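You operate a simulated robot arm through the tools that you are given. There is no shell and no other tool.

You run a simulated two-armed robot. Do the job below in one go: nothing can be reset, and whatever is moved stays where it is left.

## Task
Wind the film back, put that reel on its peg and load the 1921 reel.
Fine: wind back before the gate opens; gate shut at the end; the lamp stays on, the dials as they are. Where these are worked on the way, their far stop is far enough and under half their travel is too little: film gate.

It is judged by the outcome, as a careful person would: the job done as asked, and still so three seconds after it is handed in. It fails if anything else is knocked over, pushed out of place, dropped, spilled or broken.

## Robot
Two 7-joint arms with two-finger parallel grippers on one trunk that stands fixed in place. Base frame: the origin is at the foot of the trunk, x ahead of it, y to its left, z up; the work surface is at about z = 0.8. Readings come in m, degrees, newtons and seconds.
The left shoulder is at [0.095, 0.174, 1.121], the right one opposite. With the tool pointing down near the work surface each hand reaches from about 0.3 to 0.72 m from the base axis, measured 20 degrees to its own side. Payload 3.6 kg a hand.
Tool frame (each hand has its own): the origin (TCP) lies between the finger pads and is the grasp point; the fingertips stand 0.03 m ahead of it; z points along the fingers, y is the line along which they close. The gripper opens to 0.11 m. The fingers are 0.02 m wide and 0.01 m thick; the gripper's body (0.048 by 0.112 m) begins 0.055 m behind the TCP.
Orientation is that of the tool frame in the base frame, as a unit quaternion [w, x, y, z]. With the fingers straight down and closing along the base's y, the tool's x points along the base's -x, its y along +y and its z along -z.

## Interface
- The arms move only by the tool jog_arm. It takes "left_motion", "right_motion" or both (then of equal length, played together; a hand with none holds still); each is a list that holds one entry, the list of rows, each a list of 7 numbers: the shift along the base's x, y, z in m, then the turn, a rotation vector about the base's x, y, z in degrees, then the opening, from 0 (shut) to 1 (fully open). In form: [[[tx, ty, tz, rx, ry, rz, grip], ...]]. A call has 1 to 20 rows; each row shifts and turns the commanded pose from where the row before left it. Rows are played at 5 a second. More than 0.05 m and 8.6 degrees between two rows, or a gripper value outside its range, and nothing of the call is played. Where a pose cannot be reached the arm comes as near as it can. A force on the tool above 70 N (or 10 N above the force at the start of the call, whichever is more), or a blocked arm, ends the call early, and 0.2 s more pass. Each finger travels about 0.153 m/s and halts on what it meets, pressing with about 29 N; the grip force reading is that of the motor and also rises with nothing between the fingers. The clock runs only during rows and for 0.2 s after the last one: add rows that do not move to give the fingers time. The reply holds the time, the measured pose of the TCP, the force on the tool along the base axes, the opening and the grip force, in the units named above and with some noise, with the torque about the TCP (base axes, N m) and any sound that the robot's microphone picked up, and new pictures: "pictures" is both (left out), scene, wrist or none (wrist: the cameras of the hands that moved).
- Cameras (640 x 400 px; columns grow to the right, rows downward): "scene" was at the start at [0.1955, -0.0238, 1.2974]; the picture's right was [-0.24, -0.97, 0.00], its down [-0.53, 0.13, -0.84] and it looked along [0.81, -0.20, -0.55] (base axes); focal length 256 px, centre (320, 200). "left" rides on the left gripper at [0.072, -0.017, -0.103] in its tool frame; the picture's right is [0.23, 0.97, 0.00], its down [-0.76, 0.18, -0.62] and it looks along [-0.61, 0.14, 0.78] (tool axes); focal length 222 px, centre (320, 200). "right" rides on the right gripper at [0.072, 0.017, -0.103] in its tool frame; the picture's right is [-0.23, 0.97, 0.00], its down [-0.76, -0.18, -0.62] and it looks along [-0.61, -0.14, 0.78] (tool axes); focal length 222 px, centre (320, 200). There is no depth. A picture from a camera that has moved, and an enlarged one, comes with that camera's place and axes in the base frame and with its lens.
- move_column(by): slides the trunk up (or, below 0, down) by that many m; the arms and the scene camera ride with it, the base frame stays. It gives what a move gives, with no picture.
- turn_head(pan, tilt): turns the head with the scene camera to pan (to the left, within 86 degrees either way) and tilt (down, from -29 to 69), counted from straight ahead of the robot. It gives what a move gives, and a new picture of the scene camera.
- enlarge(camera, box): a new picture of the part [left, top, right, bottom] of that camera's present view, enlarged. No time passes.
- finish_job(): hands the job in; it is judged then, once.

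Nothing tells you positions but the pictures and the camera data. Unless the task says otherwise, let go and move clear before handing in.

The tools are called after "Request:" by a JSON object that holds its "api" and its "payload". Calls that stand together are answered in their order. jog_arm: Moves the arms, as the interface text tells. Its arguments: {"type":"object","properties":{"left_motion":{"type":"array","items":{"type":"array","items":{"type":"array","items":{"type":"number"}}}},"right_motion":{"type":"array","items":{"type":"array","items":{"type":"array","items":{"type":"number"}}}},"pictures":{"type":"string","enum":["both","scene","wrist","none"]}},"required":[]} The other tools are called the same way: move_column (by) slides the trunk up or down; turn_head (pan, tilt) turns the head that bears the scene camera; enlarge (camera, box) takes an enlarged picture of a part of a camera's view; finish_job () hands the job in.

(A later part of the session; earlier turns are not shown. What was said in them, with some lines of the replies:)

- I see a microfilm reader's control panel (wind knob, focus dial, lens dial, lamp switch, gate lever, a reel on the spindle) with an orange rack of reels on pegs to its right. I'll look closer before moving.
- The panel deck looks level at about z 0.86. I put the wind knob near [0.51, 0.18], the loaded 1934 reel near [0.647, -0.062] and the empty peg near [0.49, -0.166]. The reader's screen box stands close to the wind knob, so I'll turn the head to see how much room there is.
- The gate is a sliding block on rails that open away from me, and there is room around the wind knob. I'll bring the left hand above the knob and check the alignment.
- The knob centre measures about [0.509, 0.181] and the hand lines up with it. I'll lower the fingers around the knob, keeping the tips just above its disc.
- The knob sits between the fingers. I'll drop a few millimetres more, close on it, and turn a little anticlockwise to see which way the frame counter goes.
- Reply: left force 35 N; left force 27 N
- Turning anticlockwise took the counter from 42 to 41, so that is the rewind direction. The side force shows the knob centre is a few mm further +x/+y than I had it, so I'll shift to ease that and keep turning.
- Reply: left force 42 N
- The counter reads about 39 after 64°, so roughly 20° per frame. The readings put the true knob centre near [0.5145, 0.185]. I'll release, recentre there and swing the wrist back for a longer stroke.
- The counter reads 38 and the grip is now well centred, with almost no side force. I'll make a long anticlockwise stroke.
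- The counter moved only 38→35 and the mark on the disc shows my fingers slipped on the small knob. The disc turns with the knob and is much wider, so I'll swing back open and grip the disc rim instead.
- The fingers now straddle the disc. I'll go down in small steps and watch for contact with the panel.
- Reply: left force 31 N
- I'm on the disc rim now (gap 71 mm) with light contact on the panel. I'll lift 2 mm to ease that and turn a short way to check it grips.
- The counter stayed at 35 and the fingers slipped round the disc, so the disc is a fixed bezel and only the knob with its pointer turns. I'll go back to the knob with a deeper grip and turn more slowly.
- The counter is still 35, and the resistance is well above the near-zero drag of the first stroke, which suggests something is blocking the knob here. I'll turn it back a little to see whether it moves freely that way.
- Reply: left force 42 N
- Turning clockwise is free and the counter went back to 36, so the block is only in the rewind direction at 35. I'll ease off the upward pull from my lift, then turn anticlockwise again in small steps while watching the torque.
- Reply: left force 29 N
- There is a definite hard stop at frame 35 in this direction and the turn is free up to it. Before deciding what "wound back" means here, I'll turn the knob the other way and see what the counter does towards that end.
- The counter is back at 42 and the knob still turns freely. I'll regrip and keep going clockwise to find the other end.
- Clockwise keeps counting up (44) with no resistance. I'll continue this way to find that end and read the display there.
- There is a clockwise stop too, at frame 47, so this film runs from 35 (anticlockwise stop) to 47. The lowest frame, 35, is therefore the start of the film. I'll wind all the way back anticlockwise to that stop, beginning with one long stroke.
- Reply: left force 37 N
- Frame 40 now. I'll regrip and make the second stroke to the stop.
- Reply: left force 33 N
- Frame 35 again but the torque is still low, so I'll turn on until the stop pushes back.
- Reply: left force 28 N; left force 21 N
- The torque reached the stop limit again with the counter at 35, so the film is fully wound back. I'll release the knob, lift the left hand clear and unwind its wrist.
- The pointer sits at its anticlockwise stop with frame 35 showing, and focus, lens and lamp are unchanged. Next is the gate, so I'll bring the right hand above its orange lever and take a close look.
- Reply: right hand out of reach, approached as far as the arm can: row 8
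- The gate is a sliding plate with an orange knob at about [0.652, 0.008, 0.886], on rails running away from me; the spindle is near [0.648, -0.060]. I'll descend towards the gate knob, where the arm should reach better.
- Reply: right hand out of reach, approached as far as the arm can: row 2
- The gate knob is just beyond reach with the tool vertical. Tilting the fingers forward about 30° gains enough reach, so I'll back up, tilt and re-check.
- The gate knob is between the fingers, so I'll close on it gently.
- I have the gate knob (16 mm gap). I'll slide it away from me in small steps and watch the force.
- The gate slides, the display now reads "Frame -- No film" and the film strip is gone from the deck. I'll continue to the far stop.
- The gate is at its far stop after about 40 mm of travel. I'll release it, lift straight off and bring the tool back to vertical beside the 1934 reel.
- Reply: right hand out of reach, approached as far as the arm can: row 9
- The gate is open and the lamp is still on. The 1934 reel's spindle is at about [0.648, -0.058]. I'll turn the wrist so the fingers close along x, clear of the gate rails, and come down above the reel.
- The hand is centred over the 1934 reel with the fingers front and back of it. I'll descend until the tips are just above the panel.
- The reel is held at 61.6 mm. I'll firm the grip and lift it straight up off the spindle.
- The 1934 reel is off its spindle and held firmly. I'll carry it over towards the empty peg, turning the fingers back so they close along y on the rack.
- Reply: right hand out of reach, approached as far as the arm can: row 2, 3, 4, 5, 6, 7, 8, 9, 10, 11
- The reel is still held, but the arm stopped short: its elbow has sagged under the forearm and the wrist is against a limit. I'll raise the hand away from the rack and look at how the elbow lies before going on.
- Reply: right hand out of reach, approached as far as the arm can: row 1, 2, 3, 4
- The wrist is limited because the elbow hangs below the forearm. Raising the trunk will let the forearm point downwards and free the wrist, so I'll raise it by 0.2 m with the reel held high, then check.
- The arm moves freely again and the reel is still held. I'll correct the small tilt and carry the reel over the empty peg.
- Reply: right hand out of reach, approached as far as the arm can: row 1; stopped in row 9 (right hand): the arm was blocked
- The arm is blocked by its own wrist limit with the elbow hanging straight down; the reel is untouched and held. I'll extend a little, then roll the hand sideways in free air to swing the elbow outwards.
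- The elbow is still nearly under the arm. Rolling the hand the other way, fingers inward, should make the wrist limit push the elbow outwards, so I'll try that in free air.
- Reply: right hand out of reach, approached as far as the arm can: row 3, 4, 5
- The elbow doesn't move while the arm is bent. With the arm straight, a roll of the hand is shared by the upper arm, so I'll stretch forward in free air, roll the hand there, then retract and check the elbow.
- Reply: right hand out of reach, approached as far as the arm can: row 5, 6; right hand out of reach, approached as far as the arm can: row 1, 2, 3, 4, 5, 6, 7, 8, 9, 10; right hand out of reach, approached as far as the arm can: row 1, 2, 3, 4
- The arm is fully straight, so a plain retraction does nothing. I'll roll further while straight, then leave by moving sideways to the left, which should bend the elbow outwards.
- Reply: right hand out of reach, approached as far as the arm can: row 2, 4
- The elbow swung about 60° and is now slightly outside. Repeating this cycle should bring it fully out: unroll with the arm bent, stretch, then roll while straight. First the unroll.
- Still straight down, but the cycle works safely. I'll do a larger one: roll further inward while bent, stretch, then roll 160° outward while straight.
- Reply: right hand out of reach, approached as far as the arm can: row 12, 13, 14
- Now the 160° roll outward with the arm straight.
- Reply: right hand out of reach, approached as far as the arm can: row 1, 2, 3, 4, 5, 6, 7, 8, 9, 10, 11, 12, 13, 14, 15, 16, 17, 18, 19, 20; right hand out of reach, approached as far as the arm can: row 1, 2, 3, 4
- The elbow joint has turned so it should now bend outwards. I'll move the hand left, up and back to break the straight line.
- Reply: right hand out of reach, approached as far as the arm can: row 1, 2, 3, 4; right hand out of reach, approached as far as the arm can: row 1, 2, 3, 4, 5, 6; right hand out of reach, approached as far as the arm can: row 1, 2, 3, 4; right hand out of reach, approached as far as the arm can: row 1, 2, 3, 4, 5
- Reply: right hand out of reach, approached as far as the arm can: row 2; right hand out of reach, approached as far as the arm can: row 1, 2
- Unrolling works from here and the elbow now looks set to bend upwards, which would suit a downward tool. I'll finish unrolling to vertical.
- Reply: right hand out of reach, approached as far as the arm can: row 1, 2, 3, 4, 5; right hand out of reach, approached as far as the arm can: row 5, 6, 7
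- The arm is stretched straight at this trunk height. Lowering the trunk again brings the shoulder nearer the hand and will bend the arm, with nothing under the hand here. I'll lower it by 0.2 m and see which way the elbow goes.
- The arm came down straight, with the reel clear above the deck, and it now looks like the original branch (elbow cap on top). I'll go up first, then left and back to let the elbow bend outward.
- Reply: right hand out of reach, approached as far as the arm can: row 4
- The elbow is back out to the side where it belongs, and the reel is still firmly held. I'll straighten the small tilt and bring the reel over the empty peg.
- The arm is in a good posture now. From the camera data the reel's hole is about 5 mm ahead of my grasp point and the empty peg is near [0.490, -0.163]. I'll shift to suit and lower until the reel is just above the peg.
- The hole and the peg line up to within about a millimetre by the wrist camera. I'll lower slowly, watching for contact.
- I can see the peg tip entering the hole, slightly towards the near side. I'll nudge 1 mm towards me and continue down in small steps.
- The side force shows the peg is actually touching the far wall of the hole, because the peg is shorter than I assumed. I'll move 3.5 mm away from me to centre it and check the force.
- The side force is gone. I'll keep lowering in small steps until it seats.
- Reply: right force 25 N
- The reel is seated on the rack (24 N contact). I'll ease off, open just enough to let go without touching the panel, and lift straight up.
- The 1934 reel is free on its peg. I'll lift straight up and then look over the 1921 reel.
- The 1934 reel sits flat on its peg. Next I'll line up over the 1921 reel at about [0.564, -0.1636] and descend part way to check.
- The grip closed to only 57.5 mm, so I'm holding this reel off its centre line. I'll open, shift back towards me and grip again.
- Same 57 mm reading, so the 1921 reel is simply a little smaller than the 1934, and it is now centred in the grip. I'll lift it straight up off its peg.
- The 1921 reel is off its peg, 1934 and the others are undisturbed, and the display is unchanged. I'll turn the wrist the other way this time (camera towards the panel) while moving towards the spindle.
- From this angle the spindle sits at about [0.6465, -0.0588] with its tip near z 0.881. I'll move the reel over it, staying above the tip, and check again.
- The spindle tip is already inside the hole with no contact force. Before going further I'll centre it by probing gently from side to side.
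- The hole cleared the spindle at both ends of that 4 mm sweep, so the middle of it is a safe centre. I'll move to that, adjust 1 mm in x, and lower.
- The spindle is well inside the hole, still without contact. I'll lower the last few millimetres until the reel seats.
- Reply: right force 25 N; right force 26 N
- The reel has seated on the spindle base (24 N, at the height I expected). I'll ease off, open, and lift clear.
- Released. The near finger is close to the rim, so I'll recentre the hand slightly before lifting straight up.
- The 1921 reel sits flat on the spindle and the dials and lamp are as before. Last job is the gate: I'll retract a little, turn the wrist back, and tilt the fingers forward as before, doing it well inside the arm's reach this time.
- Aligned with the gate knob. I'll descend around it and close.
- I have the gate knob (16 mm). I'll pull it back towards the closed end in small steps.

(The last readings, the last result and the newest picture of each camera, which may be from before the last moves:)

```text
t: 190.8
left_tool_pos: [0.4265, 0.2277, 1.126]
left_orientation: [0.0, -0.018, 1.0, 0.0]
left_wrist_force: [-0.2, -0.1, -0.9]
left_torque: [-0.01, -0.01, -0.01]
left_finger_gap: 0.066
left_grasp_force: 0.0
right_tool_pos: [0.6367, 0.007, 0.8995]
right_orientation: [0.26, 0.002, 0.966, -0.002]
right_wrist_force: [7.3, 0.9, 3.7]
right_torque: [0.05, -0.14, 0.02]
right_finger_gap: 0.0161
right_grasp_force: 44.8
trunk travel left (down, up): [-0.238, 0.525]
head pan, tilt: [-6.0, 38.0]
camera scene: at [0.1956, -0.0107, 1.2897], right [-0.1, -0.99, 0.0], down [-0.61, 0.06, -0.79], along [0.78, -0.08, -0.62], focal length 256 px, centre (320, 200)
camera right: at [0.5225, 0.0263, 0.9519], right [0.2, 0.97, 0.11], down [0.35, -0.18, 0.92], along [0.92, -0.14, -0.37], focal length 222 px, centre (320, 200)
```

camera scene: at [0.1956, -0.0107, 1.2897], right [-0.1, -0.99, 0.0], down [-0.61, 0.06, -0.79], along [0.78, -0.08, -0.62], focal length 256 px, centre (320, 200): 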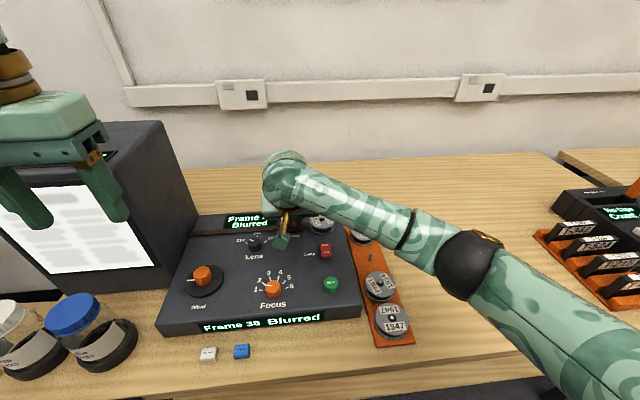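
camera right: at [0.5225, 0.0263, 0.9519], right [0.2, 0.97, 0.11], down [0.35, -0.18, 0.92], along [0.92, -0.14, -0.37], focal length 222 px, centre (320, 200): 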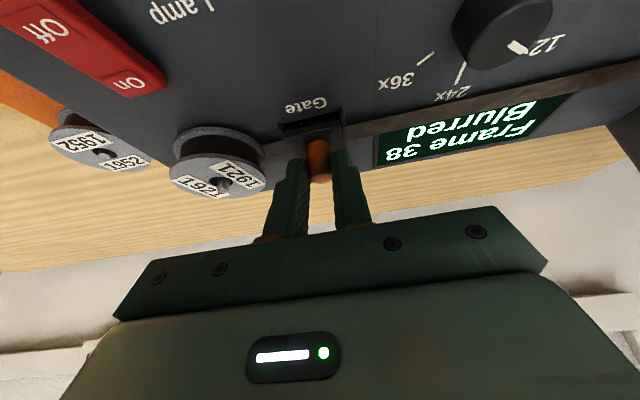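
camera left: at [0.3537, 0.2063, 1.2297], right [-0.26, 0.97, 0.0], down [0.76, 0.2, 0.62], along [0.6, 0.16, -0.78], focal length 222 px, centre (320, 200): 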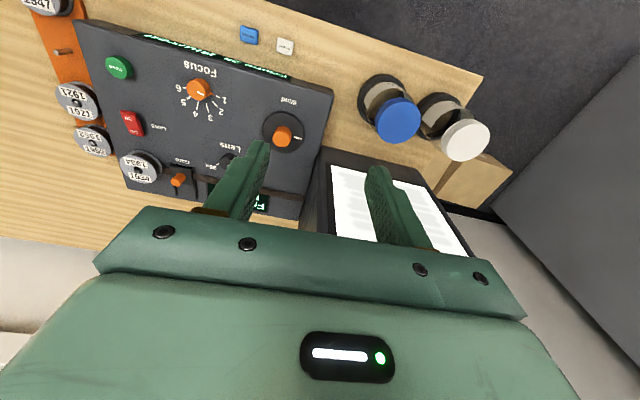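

The gate is shut at its stop, and the display now shows the 1921 film ("Frame 38"). I'll release the knob, lift off, and retract before untilting.

Request:
{"api": "jog_arm", "payload": {"right_motion": [[[0.0008, 0, 0, 0, 0, 0, 0.0], [0, 0, 0, 0, 0, 0, 0.35], [0, 0, 0, 0, 0, 0, 0.35], [0, 0, 0.015, 0, 0, 0, 0.35], [0, 0, 0.02, 0, 0, 0, 0.35], [0, 0, 0.03, 0, 0, 0, 0.35], [0, 0, 0.03, 0, 0, 0, 0.35], [-0.02, 0, 0.01, 0, 0, 0, 0.35], [-0.02, 0, 0, 0, 0, 0, 0.35], [-0.02, -0.005, 0, 0, 6, 0, 0.35], [-0.01, -0.01, 0, 0, 6, 0, 0.35], [-0.01, -0.01, 0, 0, 6, 0, 0.35], [0, -0.01, 0, 0, 6, 0, 0.35], [0, -0.01, 0, 0, 6, 0, 0.35], [0, 0, 0, 0, 0, 0, 0.35]]], "pictures": "both"}}

Request:
{"api": "enlarge", "payload": {"camera": "scene", "box": [150, 190, 430, 350]}}

```text
t: 194.1
left_tool_pos: [0.4254, 0.227, 1.1254]
left_orientation: [0.0, -0.019, 1.0, 0.0]
left_wrist_force: [0.1, -0.4, -0.3]
left_torque: [-0.01, 0.05, -0.03]
left_finger_gap: 0.0661
left_grasp_force: 0.1
right_tool_pos: [0.5566, -0.0363, 1.0059]
right_orientation: [-0.001, 0.001, 1.0, -0.001]
right_wrist_force: [-0.4, 0.9, 0.5]
right_torque: [0.02, -0.03, -0.02]
right_finger_gap: 0.0385
right_grasp_force: 0.1
trunk travel left (down, up): [-0.238, 0.525]
head pan, tilt: [-6.0, 38.0]
camera scene: at [0.1949, -0.0109, 1.2898], right [-0.1, -0.99, 0.0], down [-0.61, 0.06, -0.79], along [0.78, -0.08, -0.62], focal length 256 px, centre (320, 200)
camera right: at [0.4846, -0.0191, 1.1075], right [0.23, 0.97, 0.0], down [0.76, -0.18, 0.62], along [0.61, -0.14, -0.78], focal length 222 px, centre (320, 200)
```

scene: 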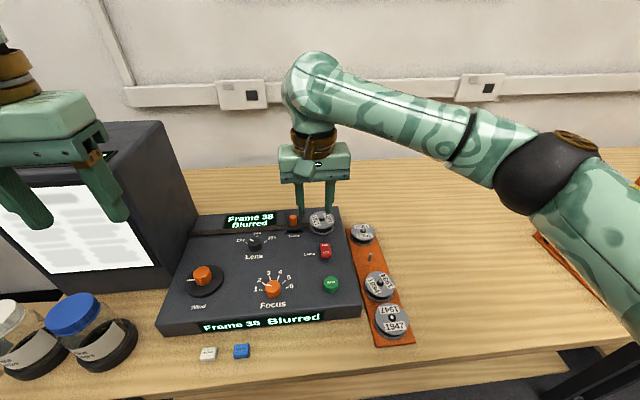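
right: 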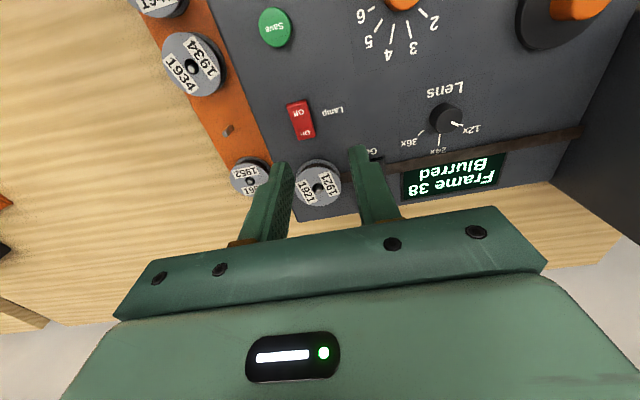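

```text
2.29 times, centred on (290, 270) of scene
camera zoom: at [0.1949, -0.0109, 1.2898], right [-0.1, -0.99, 0.0], down [-0.61, 0.06, -0.79], along [0.78, -0.08, -0.62], focal length 585 px, centre (389, 40)
```

zoom: 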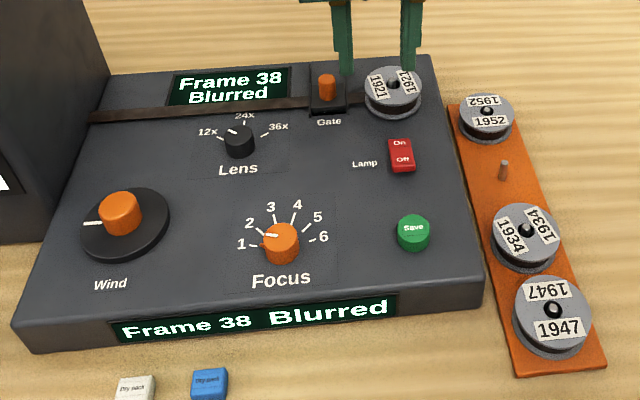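

Everything is in place: 1921 loaded, gate shut with film showing, 1934 on its peg, lamp and dials untouched. I'll move the right hand clear and do a final check.

Request:
{"api": "jog_arm", "payload": {"right_motion": [[[0, 0, 0.03, 0, 0, 0, 0.35], [-0.006, -0.035, 0.02, 0, 0, 0, 0.5], [-0.006, -0.035, 0.02, 0, 0, 0, 0.5], [-0.006, -0.035, 0.02, 0, 0, 0, 0.5], [-0.006, -0.035, 0.02, 0, 0, 0, 0.5], [-0.006, -0.035, 0.02, 0, 0, 0, 0.5], [-0.006, -0.035, 0.01, 0, 0, 0, 0.5], [-0.006, -0.03, 0, 0, 0, 0, 0.5], [0, 0, 0, 0, 0, 0, 0.5]]], "pictures": "both"}}

Request:
{"api": "enlarge", "payload": {"camera": "scene", "box": [150, 190, 430, 350]}}

Request:
{"api": "enlarge", "payload": {"camera": "scene", "box": [270, 195, 430, 350]}}

```text
t: 196.1
left_tool_pos: [0.4255, 0.2277, 1.1247]
left_orientation: [0.0, -0.018, 1.0, 0.0]
left_wrist_force: [-0.3, 0.3, -0.4]
left_torque: [0.01, -0.02, 0.0]
left_finger_gap: 0.0658
left_grasp_force: 0.1
right_tool_pos: [0.5133, -0.2767, 1.1422]
right_orientation: [0.0, 0.001, 1.0, -0.001]
right_wrist_force: [0.4, -1.0, -0.4]
right_torque: [-0.06, -0.02, 0.0]
right_finger_gap: 0.055
right_grasp_force: 0.1
trunk travel left (down, up): [-0.238, 0.525]
head pan, tilt: [-6.0, 38.0]
camera scene: at [0.1951, -0.0105, 1.2897], right [-0.1, -0.99, 0.0], down [-0.61, 0.06, -0.79], along [0.78, -0.08, -0.62], focal length 256 px, centre (320, 200)
camera right: at [0.4424, -0.2586, 1.2468], right [0.23, 0.97, 0.0], down [0.76, -0.18, 0.62], along [0.61, -0.14, -0.78], focal length 222 px, centre (320, 200)
```

scene: 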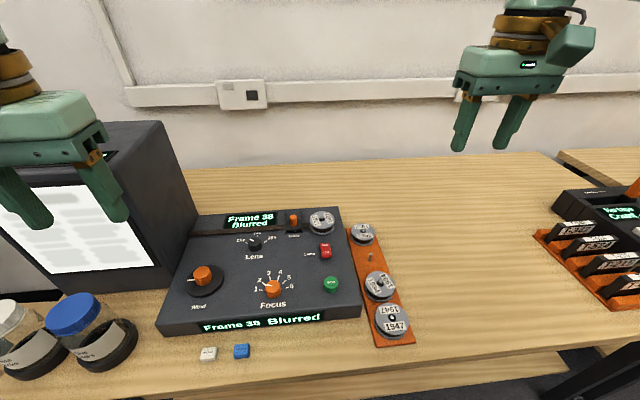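
right: 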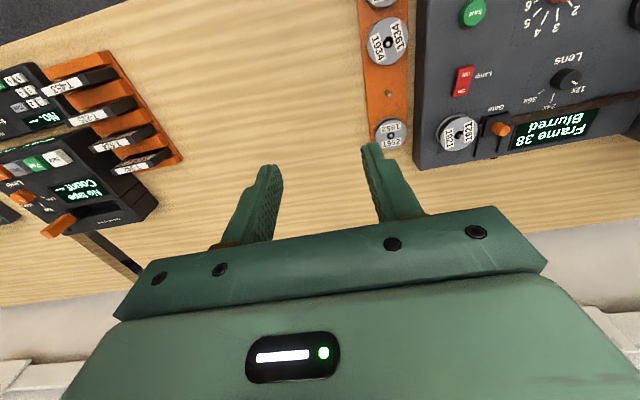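

```text
2.29 times, centred on (290, 270) of scene
camera zoom: at [0.1951, -0.0105, 1.2897], right [-0.1, -0.99, 0.0], down [-0.61, 0.06, -0.79], along [0.78, -0.08, -0.62], focal length 585 px, centre (389, 40)
```

zoom: 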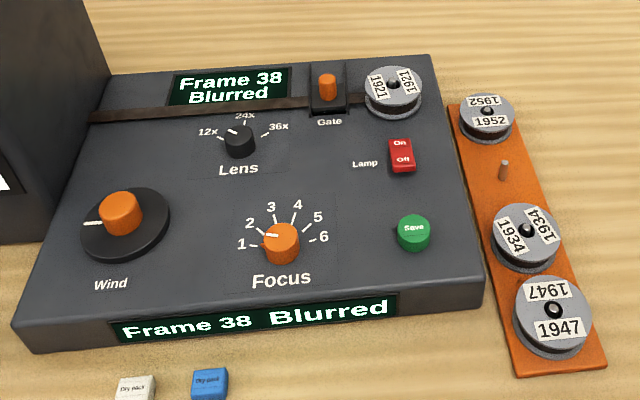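

```text
2.58 times, centred on (350, 272) of scene
camera zoom: at [0.1951, -0.0105, 1.2897], right [-0.1, -0.99, 0.0], down [-0.61, 0.06, -0.79], along [0.78, -0.08, -0.62], focal length 661 px, centre (243, 13)
```

zoom: 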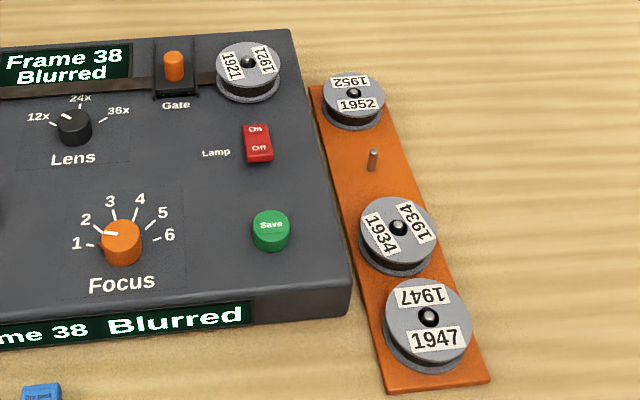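

The 1934 film was wound back before the gate opened and its reel is on its peg. The 1921 reel is on the spindle with the gate shut and film showing. The lamp is on, the dials are unchanged and both hands are clear, so I'm handing in.

Request:
{"api": "finish_job", "payload": {}}

```text
The job is handed in.
```

The film is wound back, the 1934 reel is on its peg, and the 1921 reel is loaded. I've handed the job in.

- **Winding back:** the wind knob hit a hard stop at frame 35. I took that as the start of the 1934 film, because the counter only ran from 35 to 47. While looking for the start, I wound forward to 47 once before going back to 35. The gate stayed shut throughout.
- **Reels:** 1934 went on the peg that was empty at the start and sits flat there. 1921 is seated on the spindle.
- **Gate:** I opened it to its far stop and closed it fully again. The display now reads "Frame 38", which is where the 1921 film starts.
- **Left alone:** the lamp is on and the focus and lens dials are as they were. I saw nothing knocked or moved out of place, and both hands are clear.

The display still says "Blurred", as it did at the start, because I did not touch the focus.
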